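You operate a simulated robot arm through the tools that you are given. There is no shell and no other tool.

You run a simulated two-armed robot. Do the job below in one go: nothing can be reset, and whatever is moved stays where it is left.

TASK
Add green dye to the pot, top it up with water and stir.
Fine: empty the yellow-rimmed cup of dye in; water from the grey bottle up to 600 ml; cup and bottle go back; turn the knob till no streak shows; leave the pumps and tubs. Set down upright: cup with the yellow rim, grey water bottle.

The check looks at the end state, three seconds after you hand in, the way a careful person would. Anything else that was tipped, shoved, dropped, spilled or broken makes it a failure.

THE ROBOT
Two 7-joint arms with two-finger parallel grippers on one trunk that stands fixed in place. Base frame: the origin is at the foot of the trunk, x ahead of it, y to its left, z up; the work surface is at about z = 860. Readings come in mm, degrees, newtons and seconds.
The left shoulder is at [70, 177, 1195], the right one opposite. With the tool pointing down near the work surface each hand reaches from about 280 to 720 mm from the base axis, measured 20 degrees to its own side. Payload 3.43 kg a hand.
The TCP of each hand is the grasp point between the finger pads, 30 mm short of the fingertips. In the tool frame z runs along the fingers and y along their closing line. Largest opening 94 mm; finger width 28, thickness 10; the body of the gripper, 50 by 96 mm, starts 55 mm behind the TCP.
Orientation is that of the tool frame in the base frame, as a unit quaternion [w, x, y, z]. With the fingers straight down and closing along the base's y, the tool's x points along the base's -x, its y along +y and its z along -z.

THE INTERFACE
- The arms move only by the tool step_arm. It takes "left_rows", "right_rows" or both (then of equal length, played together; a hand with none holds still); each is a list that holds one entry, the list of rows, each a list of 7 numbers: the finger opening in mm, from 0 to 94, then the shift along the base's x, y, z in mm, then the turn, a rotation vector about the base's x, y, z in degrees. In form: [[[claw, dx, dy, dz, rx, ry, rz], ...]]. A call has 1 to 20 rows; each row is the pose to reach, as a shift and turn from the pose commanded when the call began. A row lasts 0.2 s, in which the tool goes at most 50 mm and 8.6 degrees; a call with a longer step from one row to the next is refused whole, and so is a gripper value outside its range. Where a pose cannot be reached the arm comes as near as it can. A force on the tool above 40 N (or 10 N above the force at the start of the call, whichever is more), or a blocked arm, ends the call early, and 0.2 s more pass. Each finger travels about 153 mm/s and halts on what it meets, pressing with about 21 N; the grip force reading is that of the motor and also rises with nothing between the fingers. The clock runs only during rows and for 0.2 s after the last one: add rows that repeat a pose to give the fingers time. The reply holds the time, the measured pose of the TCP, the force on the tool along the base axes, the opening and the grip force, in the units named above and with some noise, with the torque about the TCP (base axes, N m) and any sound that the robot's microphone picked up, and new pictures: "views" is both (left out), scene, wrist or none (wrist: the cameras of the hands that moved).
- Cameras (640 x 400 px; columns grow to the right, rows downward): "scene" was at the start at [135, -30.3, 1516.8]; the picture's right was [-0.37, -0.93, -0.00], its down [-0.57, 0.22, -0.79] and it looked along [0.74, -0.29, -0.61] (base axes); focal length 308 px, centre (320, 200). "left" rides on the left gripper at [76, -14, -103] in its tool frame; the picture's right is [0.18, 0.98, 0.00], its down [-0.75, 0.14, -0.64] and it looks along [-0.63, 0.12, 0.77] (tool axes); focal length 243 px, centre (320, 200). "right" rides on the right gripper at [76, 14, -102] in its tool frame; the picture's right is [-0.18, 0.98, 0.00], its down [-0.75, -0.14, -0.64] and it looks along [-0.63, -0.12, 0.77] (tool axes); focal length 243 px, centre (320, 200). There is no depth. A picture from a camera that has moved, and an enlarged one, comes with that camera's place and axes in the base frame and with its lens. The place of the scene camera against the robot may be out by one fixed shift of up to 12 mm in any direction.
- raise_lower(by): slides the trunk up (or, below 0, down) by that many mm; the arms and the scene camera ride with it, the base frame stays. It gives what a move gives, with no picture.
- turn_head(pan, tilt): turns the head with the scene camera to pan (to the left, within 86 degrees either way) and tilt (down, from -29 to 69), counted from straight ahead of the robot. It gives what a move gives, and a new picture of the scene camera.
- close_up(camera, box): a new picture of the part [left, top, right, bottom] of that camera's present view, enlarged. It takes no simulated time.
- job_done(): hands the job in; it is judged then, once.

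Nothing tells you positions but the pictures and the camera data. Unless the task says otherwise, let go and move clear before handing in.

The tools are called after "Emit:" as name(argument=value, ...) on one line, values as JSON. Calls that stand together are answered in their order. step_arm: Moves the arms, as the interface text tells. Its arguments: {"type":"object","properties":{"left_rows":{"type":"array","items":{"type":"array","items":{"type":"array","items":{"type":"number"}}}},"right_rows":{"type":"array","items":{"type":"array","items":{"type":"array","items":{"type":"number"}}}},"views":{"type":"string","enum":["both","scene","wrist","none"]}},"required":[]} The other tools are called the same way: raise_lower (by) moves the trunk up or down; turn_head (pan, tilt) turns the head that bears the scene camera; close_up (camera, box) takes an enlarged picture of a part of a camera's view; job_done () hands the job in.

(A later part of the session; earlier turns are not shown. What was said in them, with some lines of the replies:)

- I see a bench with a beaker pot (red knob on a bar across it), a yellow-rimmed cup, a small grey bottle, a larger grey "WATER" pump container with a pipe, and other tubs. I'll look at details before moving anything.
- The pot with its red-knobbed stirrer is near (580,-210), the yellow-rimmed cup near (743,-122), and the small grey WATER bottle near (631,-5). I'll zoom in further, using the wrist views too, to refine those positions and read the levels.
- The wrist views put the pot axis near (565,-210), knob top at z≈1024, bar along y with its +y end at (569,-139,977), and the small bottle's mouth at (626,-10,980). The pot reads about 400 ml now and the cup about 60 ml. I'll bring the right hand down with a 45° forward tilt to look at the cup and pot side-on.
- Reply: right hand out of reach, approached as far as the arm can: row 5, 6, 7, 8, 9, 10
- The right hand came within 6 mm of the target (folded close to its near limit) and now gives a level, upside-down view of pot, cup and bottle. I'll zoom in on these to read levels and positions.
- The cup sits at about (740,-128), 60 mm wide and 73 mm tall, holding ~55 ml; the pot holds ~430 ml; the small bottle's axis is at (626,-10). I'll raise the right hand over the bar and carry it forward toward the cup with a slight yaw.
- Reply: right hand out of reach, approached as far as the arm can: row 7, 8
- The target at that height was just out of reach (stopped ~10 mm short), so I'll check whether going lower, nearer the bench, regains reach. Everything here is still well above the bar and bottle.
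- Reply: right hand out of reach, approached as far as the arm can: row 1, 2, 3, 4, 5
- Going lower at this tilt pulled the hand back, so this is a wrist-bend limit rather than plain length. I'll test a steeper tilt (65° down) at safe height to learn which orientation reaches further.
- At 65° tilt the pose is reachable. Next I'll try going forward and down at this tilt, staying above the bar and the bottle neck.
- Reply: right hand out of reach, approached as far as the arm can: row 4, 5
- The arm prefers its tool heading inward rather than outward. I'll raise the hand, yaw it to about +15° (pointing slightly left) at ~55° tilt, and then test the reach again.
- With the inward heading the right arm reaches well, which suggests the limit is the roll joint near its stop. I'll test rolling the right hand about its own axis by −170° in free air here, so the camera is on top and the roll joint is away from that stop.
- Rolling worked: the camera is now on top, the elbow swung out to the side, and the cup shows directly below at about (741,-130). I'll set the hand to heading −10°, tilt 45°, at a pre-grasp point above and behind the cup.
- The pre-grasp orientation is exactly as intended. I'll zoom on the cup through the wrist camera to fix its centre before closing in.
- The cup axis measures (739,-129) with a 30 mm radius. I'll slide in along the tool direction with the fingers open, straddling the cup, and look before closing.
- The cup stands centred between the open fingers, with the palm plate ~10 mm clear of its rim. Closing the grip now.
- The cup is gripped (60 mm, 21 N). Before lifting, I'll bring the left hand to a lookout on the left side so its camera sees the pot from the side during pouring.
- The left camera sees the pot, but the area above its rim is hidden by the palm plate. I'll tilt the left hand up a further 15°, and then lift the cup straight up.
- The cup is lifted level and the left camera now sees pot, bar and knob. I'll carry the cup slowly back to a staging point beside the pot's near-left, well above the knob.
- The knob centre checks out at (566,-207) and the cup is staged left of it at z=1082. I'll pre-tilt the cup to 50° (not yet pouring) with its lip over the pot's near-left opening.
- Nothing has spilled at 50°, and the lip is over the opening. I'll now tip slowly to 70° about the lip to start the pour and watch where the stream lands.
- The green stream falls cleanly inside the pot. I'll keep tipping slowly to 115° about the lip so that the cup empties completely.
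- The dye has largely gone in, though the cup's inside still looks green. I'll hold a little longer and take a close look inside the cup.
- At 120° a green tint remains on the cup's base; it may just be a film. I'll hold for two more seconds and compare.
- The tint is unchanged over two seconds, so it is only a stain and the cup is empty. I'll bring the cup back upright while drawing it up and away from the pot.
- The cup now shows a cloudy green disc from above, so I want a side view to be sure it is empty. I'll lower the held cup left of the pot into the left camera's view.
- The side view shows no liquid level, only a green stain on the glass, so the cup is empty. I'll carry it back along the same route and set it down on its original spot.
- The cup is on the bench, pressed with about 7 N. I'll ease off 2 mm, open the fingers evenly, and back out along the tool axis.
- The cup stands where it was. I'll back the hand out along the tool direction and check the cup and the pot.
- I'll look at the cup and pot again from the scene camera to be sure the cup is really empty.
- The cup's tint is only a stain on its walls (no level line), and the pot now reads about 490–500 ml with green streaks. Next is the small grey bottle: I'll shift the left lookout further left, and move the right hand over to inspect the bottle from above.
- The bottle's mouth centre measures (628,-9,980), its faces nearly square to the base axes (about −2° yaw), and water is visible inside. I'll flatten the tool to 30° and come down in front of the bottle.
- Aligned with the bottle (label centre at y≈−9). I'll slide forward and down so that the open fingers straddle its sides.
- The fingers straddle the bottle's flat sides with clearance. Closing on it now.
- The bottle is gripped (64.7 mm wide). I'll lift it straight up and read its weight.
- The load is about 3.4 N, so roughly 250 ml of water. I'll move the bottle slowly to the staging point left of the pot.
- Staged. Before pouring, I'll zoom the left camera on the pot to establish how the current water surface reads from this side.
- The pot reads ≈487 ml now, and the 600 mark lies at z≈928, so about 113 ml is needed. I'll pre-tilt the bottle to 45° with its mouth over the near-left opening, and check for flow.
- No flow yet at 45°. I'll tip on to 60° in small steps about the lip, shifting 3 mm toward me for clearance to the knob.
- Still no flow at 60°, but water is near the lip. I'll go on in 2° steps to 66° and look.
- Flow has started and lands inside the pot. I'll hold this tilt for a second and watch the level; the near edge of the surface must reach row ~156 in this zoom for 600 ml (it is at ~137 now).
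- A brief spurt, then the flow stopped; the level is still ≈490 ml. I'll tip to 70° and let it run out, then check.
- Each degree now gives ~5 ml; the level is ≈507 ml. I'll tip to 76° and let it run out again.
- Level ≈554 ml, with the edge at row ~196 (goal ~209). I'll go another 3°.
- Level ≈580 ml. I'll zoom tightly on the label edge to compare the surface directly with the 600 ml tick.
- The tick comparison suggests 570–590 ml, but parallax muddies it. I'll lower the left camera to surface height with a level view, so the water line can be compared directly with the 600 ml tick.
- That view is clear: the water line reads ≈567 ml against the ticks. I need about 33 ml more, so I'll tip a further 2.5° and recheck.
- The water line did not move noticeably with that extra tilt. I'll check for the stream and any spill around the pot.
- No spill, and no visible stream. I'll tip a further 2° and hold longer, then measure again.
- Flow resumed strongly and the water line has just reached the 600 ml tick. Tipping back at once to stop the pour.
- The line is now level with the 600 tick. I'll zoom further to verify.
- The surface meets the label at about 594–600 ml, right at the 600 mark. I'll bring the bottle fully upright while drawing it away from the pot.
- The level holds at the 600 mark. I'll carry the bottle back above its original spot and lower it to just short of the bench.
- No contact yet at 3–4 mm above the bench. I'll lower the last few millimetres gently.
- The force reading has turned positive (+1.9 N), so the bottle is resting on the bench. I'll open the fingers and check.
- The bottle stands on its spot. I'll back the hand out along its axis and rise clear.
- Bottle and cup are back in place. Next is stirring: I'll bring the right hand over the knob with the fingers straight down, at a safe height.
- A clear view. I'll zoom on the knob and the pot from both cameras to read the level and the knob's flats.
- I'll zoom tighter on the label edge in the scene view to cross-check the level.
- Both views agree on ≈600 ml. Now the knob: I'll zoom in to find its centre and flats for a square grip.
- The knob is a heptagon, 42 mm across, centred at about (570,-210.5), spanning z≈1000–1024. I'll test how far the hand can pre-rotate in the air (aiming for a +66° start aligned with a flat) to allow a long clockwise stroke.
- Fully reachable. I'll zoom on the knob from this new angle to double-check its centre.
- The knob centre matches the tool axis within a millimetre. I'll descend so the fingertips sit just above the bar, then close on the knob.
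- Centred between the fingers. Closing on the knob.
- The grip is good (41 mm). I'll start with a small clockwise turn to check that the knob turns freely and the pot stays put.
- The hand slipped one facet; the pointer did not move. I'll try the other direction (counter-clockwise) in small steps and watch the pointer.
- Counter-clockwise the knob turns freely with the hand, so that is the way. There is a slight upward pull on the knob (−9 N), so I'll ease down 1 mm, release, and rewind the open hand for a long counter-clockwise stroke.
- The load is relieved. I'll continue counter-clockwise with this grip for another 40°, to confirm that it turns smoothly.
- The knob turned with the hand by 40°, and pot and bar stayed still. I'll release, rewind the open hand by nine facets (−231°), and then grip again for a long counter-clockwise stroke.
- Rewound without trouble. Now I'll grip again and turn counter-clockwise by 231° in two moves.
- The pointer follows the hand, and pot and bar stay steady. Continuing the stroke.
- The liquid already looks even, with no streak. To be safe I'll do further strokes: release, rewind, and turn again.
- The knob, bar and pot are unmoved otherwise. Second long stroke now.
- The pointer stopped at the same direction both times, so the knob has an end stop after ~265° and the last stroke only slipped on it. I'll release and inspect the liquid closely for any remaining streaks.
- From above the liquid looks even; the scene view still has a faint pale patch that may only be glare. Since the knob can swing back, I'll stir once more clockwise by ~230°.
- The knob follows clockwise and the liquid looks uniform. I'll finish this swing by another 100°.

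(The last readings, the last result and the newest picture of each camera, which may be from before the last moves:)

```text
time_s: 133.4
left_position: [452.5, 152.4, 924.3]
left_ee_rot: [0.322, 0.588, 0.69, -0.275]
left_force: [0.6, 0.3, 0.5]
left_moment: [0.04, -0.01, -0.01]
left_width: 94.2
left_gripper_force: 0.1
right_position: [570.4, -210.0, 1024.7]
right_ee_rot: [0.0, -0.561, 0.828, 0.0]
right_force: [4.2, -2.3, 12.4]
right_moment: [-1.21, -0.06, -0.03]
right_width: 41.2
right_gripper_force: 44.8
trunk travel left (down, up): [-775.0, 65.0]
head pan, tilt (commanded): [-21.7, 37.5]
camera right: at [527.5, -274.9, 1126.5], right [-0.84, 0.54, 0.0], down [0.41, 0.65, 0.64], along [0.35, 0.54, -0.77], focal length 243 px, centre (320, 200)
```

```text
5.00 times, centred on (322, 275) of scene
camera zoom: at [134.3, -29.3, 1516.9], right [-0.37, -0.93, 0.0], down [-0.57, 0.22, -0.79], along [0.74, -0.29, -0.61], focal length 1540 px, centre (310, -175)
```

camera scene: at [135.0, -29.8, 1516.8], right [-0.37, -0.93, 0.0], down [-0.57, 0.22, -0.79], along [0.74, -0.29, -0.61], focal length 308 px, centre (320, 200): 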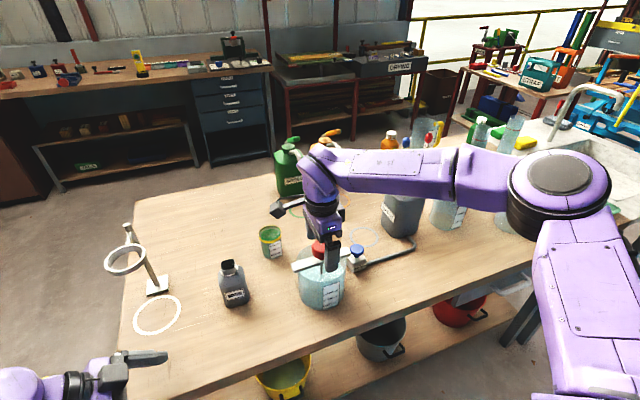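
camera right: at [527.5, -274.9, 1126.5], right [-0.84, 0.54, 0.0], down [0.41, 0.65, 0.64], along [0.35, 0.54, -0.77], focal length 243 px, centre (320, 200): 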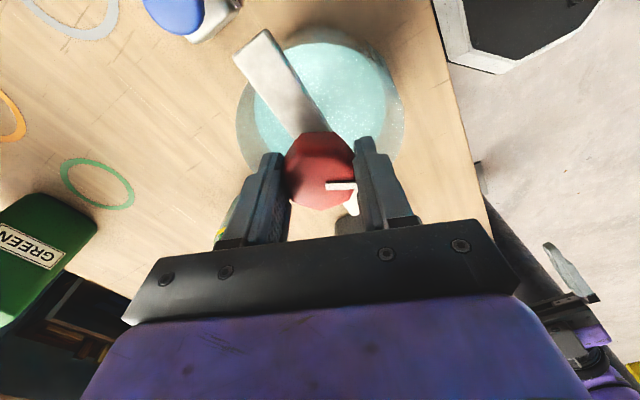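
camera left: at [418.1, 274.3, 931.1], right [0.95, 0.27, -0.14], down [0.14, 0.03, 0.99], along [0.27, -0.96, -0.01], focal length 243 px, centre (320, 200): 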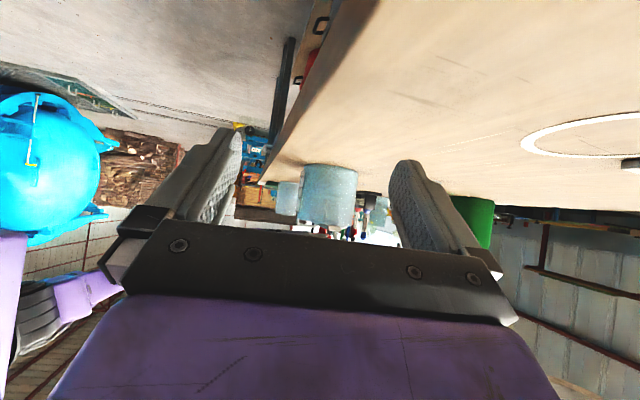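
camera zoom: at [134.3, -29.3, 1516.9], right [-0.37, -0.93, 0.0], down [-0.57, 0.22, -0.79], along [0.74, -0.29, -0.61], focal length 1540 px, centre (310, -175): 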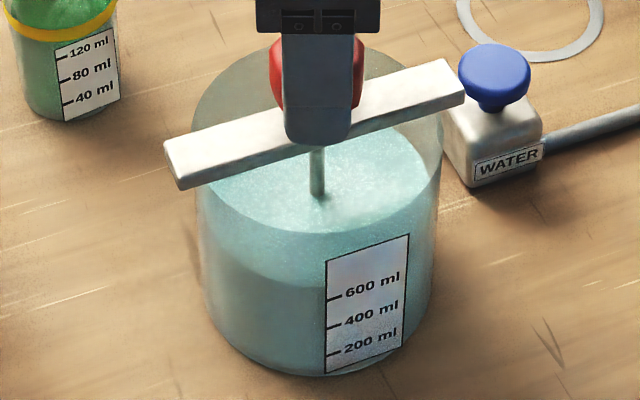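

The liquid is even in colour from every view. I'll ease off, release the knob, and lift the hand straight up.

Emit:
step_arm(right_rows=[[[25, 0, 0, 1, 0, 0, 0], [25, 0, 0, 1.2, 0, 0, 0], [50, 0, 0, 1.2, 0, 0, 0], [94, 0, 0, 1.2, 0, 0, 0], [94, 0, 0, 1.2, 0, 0, 0], [94, 0, 0, 25, 0, 0, 0], [94, 0, 0, 60, 0, 0, 0], [94, 0, 0, 100, 0, 0, 0], [94, 0, 0, 140, 0, 0, 0], [94, 0, 0, 180, 0, 0, 0], [94, 0, 0, 180, 0, 0, 0]]], views="both")

Emit:
close_up(camera="right", box=[230, 10, 410, 170])

Emit:
close_up(camera="left", box=[306, 186, 330, 210])

Emit:
close_up(camera="scene", box=[290, 235, 354, 315])

```text
time_s: 135.8
left_position: [451.4, 150.5, 923.5]
left_ee_rot: [0.321, 0.588, 0.689, -0.276]
left_force: [-0.3, 0.3, -0.2]
left_moment: [0.02, -0.02, -0.01]
left_width: 94.2
left_gripper_force: 0.1
right_position: [570.7, -209.6, 1203.2]
right_ee_rot: [0.0, -0.561, 0.828, 0.001]
right_force: [-0.2, 0.2, 0.3]
right_moment: [0.0, 0.05, -0.02]
right_width: 93.7
right_gripper_force: 0.0
trunk travel left (down, up): [-775.0, 65.0]
head pan, tilt (commanded): [-21.7, 37.5]
camera scene: at [135.6, -30.3, 1516.7], right [-0.37, -0.93, 0.0], down [-0.57, 0.23, -0.79], along [0.74, -0.29, -0.61], focal length 308 px, centre (320, 200)
camera right: at [528.8, -275.7, 1306.4], right [-0.84, 0.54, 0.0], down [0.41, 0.65, 0.64], along [0.34, 0.54, -0.77], focal length 243 px, centre (320, 200)
```

scene: 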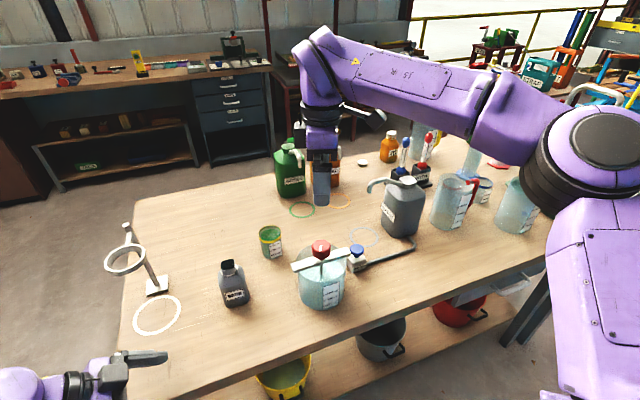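
right: 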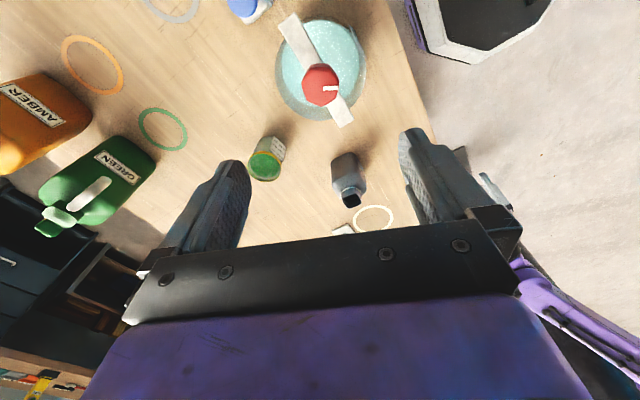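

```text
2.50 times, centred on (320, 90) of right
camera zoom: at [528.8, -275.7, 1306.4], right [-0.84, 0.54, 0.0], down [0.41, 0.65, 0.64], along [0.34, 0.54, -0.77], focal length 606 px, centre (320, 475)
```

zoom: 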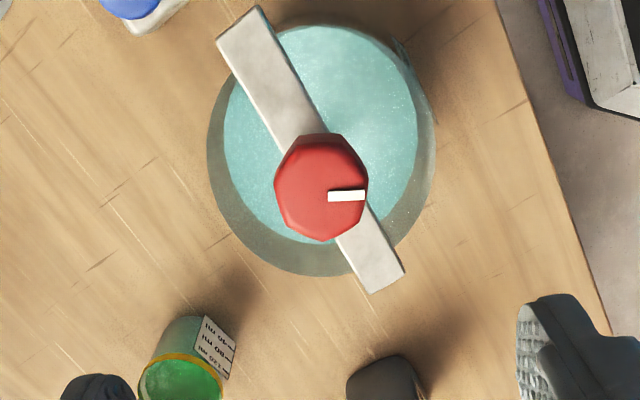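

```text
16.00 times, centred on (318, 198) of left
camera zoom: at [418.3, 274.2, 931.2], right [0.95, 0.27, -0.14], down [0.14, 0.03, 0.99], along [0.27, -0.96, -0.01], focal length 3882 px, centre (352, 232)
```

zoom: 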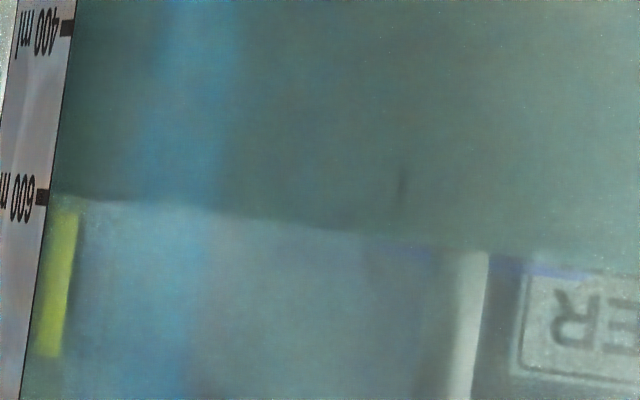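

```text
5.00 times, centred on (322, 275) of scene
camera zoom: at [135.6, -30.3, 1516.7], right [-0.37, -0.93, 0.0], down [-0.57, 0.23, -0.79], along [0.74, -0.29, -0.61], focal length 1540 px, centre (310, -175)
```

zoom: 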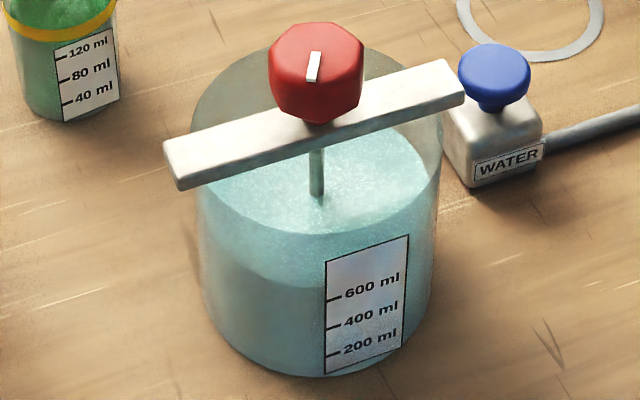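

Released cleanly. I'll take tight close-ups of the liquid and cup to look for any residual streak before retracting.

Emit:
close_up(camera="right", box=[300, 14, 370, 84])

Emit:
close_up(camera="scene", box=[300, 255, 346, 290])

Emit:
close_up(camera="right", box=[240, 130, 292, 190])

Emit:
close_up(camera="left", box=[300, 150, 370, 220])

```text
5.71 times, centred on (335, 49) of right
camera zoom: at [528.8, -275.7, 1306.4], right [-0.84, 0.54, 0.0], down [0.41, 0.65, 0.64], along [0.34, 0.54, -0.77], focal length 1386 px, centre (234, 1063)
```

zoom: 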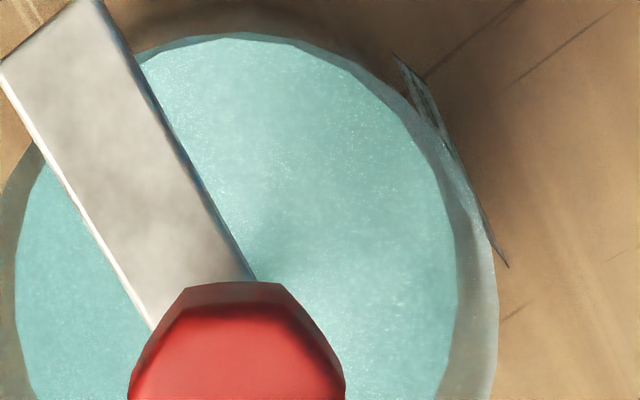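

```text
11.43 times, centred on (323, 272) of scene
camera zoom: at [135.6, -30.3, 1516.7], right [-0.37, -0.93, 0.0], down [-0.57, 0.23, -0.79], along [0.74, -0.29, -0.61], focal length 3520 px, centre (286, -629)
```

zoom: 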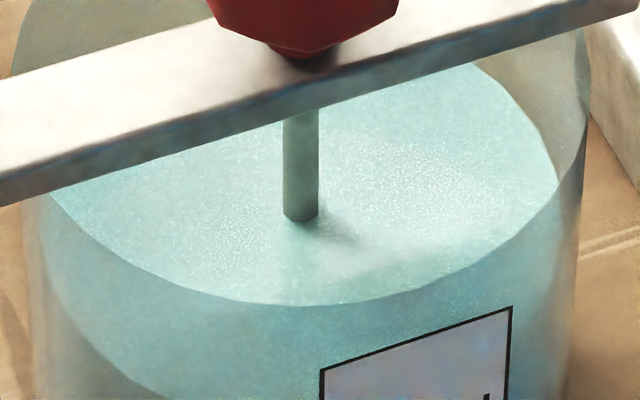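

```text
6.67 times, centred on (266, 160) of right
camera zoom: at [528.8, -275.7, 1306.4], right [-0.84, 0.54, 0.0], down [0.41, 0.65, 0.64], along [0.34, 0.54, -0.77], focal length 1618 px, centre (680, 467)
```

zoom: 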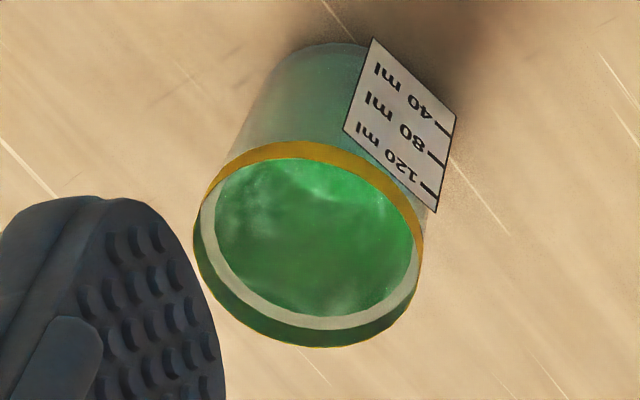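

```text
5.71 times, centred on (335, 185) of left
camera zoom: at [418.3, 274.2, 931.2], right [0.95, 0.27, -0.14], down [0.14, 0.03, 0.99], along [0.27, -0.96, -0.01], focal length 1386 px, centre (234, 286)
```

zoom: 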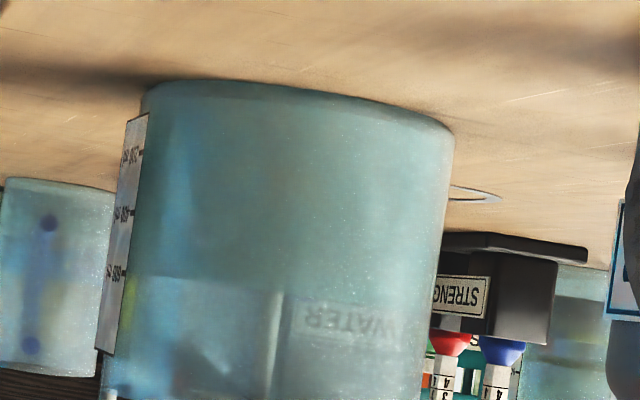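

The mixture is uniform with no streaks, the level is at 600, and cup and bottle stand upright in place. I'll move both hands clear of the bench.

Emit:
step_arm(left_rows=[[[94, 0, 5, 35, 0, 0, 0], [94, 0, 10, 70, 0, 0, 0], [94, -5, 15, 105, 0, 0, 0], [94, -10, 20, 140, 0, 0, 0], [94, -15, 25, 175, 0, 0, 0], [94, -20, 30, 205, 0, 0, 0], [94, -20, 30, 205, 0, 0, 0]]], right_rows=[[[94, -10, -15, 15, 0, 0, 0], [94, -25, -40, 30, 0, 0, 0], [94, -45, -65, 45, 0, 0, 0], [94, -65, -95, 50, 0, 0, 0], [94, -85, -125, 55, 0, 0, 0], [94, -90, -140, 55, 0, 0, 0], [94, -90, -140, 55, 0, 0, 0]]], views="scene")

Emit:
close_up(camera="scene", box=[190, 200, 390, 325])

Emit:
close_up(camera="scene", box=[340, 110, 640, 260])

```text
time_s: 137.4
left_position: [433.0, 182.0, 1130.6]
left_ee_rot: [0.32, 0.588, 0.69, -0.275]
left_force: [-0.9, -0.4, -0.5]
left_moment: [-0.02, 0.02, -0.03]
left_width: 93.9
left_gripper_force: 0.1
right_position: [480.8, -349.6, 1258.3]
right_ee_rot: [0.001, -0.561, 0.828, 0.001]
right_force: [0.8, -0.7, -0.2]
right_moment: [0.01, 0.02, -0.02]
right_width: 93.8
right_gripper_force: 0.1
trunk travel left (down, up): [-775.0, 65.0]
head pan, tilt (commanded): [-21.7, 37.5]
camera scene: at [135.7, -29.4, 1516.7], right [-0.37, -0.93, 0.0], down [-0.57, 0.22, -0.79], along [0.74, -0.29, -0.61], focal length 308 px, centre (320, 200)
```

scene: 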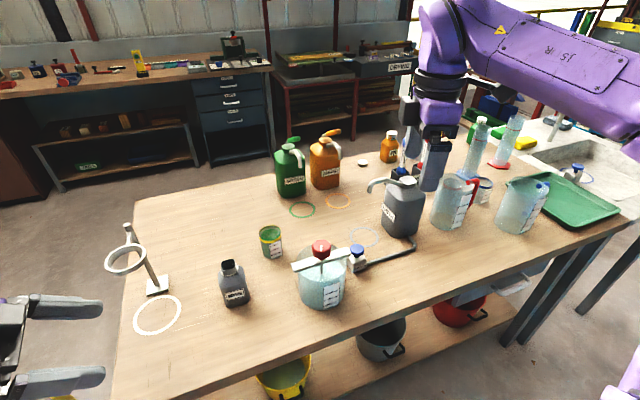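

```text
3.20 times, centred on (290, 262) of scene
camera zoom: at [135.7, -29.4, 1516.7], right [-0.37, -0.93, 0.0], down [-0.57, 0.22, -0.79], along [0.74, -0.29, -0.61], focal length 986 px, centre (416, 0)
```

zoom: 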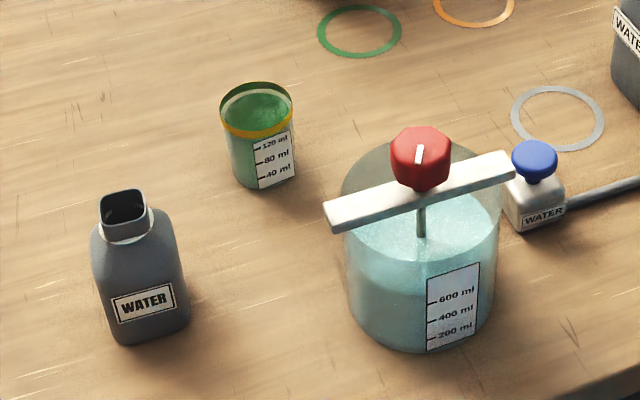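

```text
2.13 times, centred on (490, 185) of scene
camera zoom: at [135.7, -29.4, 1516.7], right [-0.37, -0.93, 0.0], down [-0.57, 0.22, -0.79], along [0.74, -0.29, -0.61], focal length 657 px, centre (-43, 232)
```

zoom: 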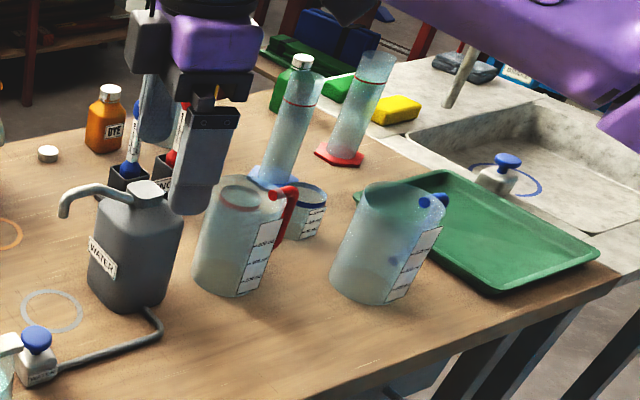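

Final check: cup and grey bottle stand upright on their original spots, the pot sits at the 600 ml mark with an even colour, nothing else has moved, and both hands are clear. Handing in.

Emit:
job_done()

```text
The job is handed in.
```

I emptied the green dye into the pot, topped it up with water to the 600 ml mark, stirred it, and handed the job in.

- **Dye:** The yellow-rimmed cup was tipped to about 120° and held until nothing more came out. Its walls are still stained green, but there is no liquid level left in it.
- **Water:** The pot reads about 595–610 ml. A level view against the ticks gave about 595 ml, and the scene camera, after allowing for viewing angle, read slightly higher.
- **Stirring:** The knob has end stops, so I turned it about 265° one way and about 200° back. My first attempt and one later stroke only slipped on the stops. The liquid is one even colour and no streak shows from any camera.
- **Cup and bottle:** Both stand upright on their original spots, and the knob pointer now faces a different way than at the start.
- **Everything else:** I left the pumps and tubs alone and saw no spills or displaced items. Both hands are clear of the bench.
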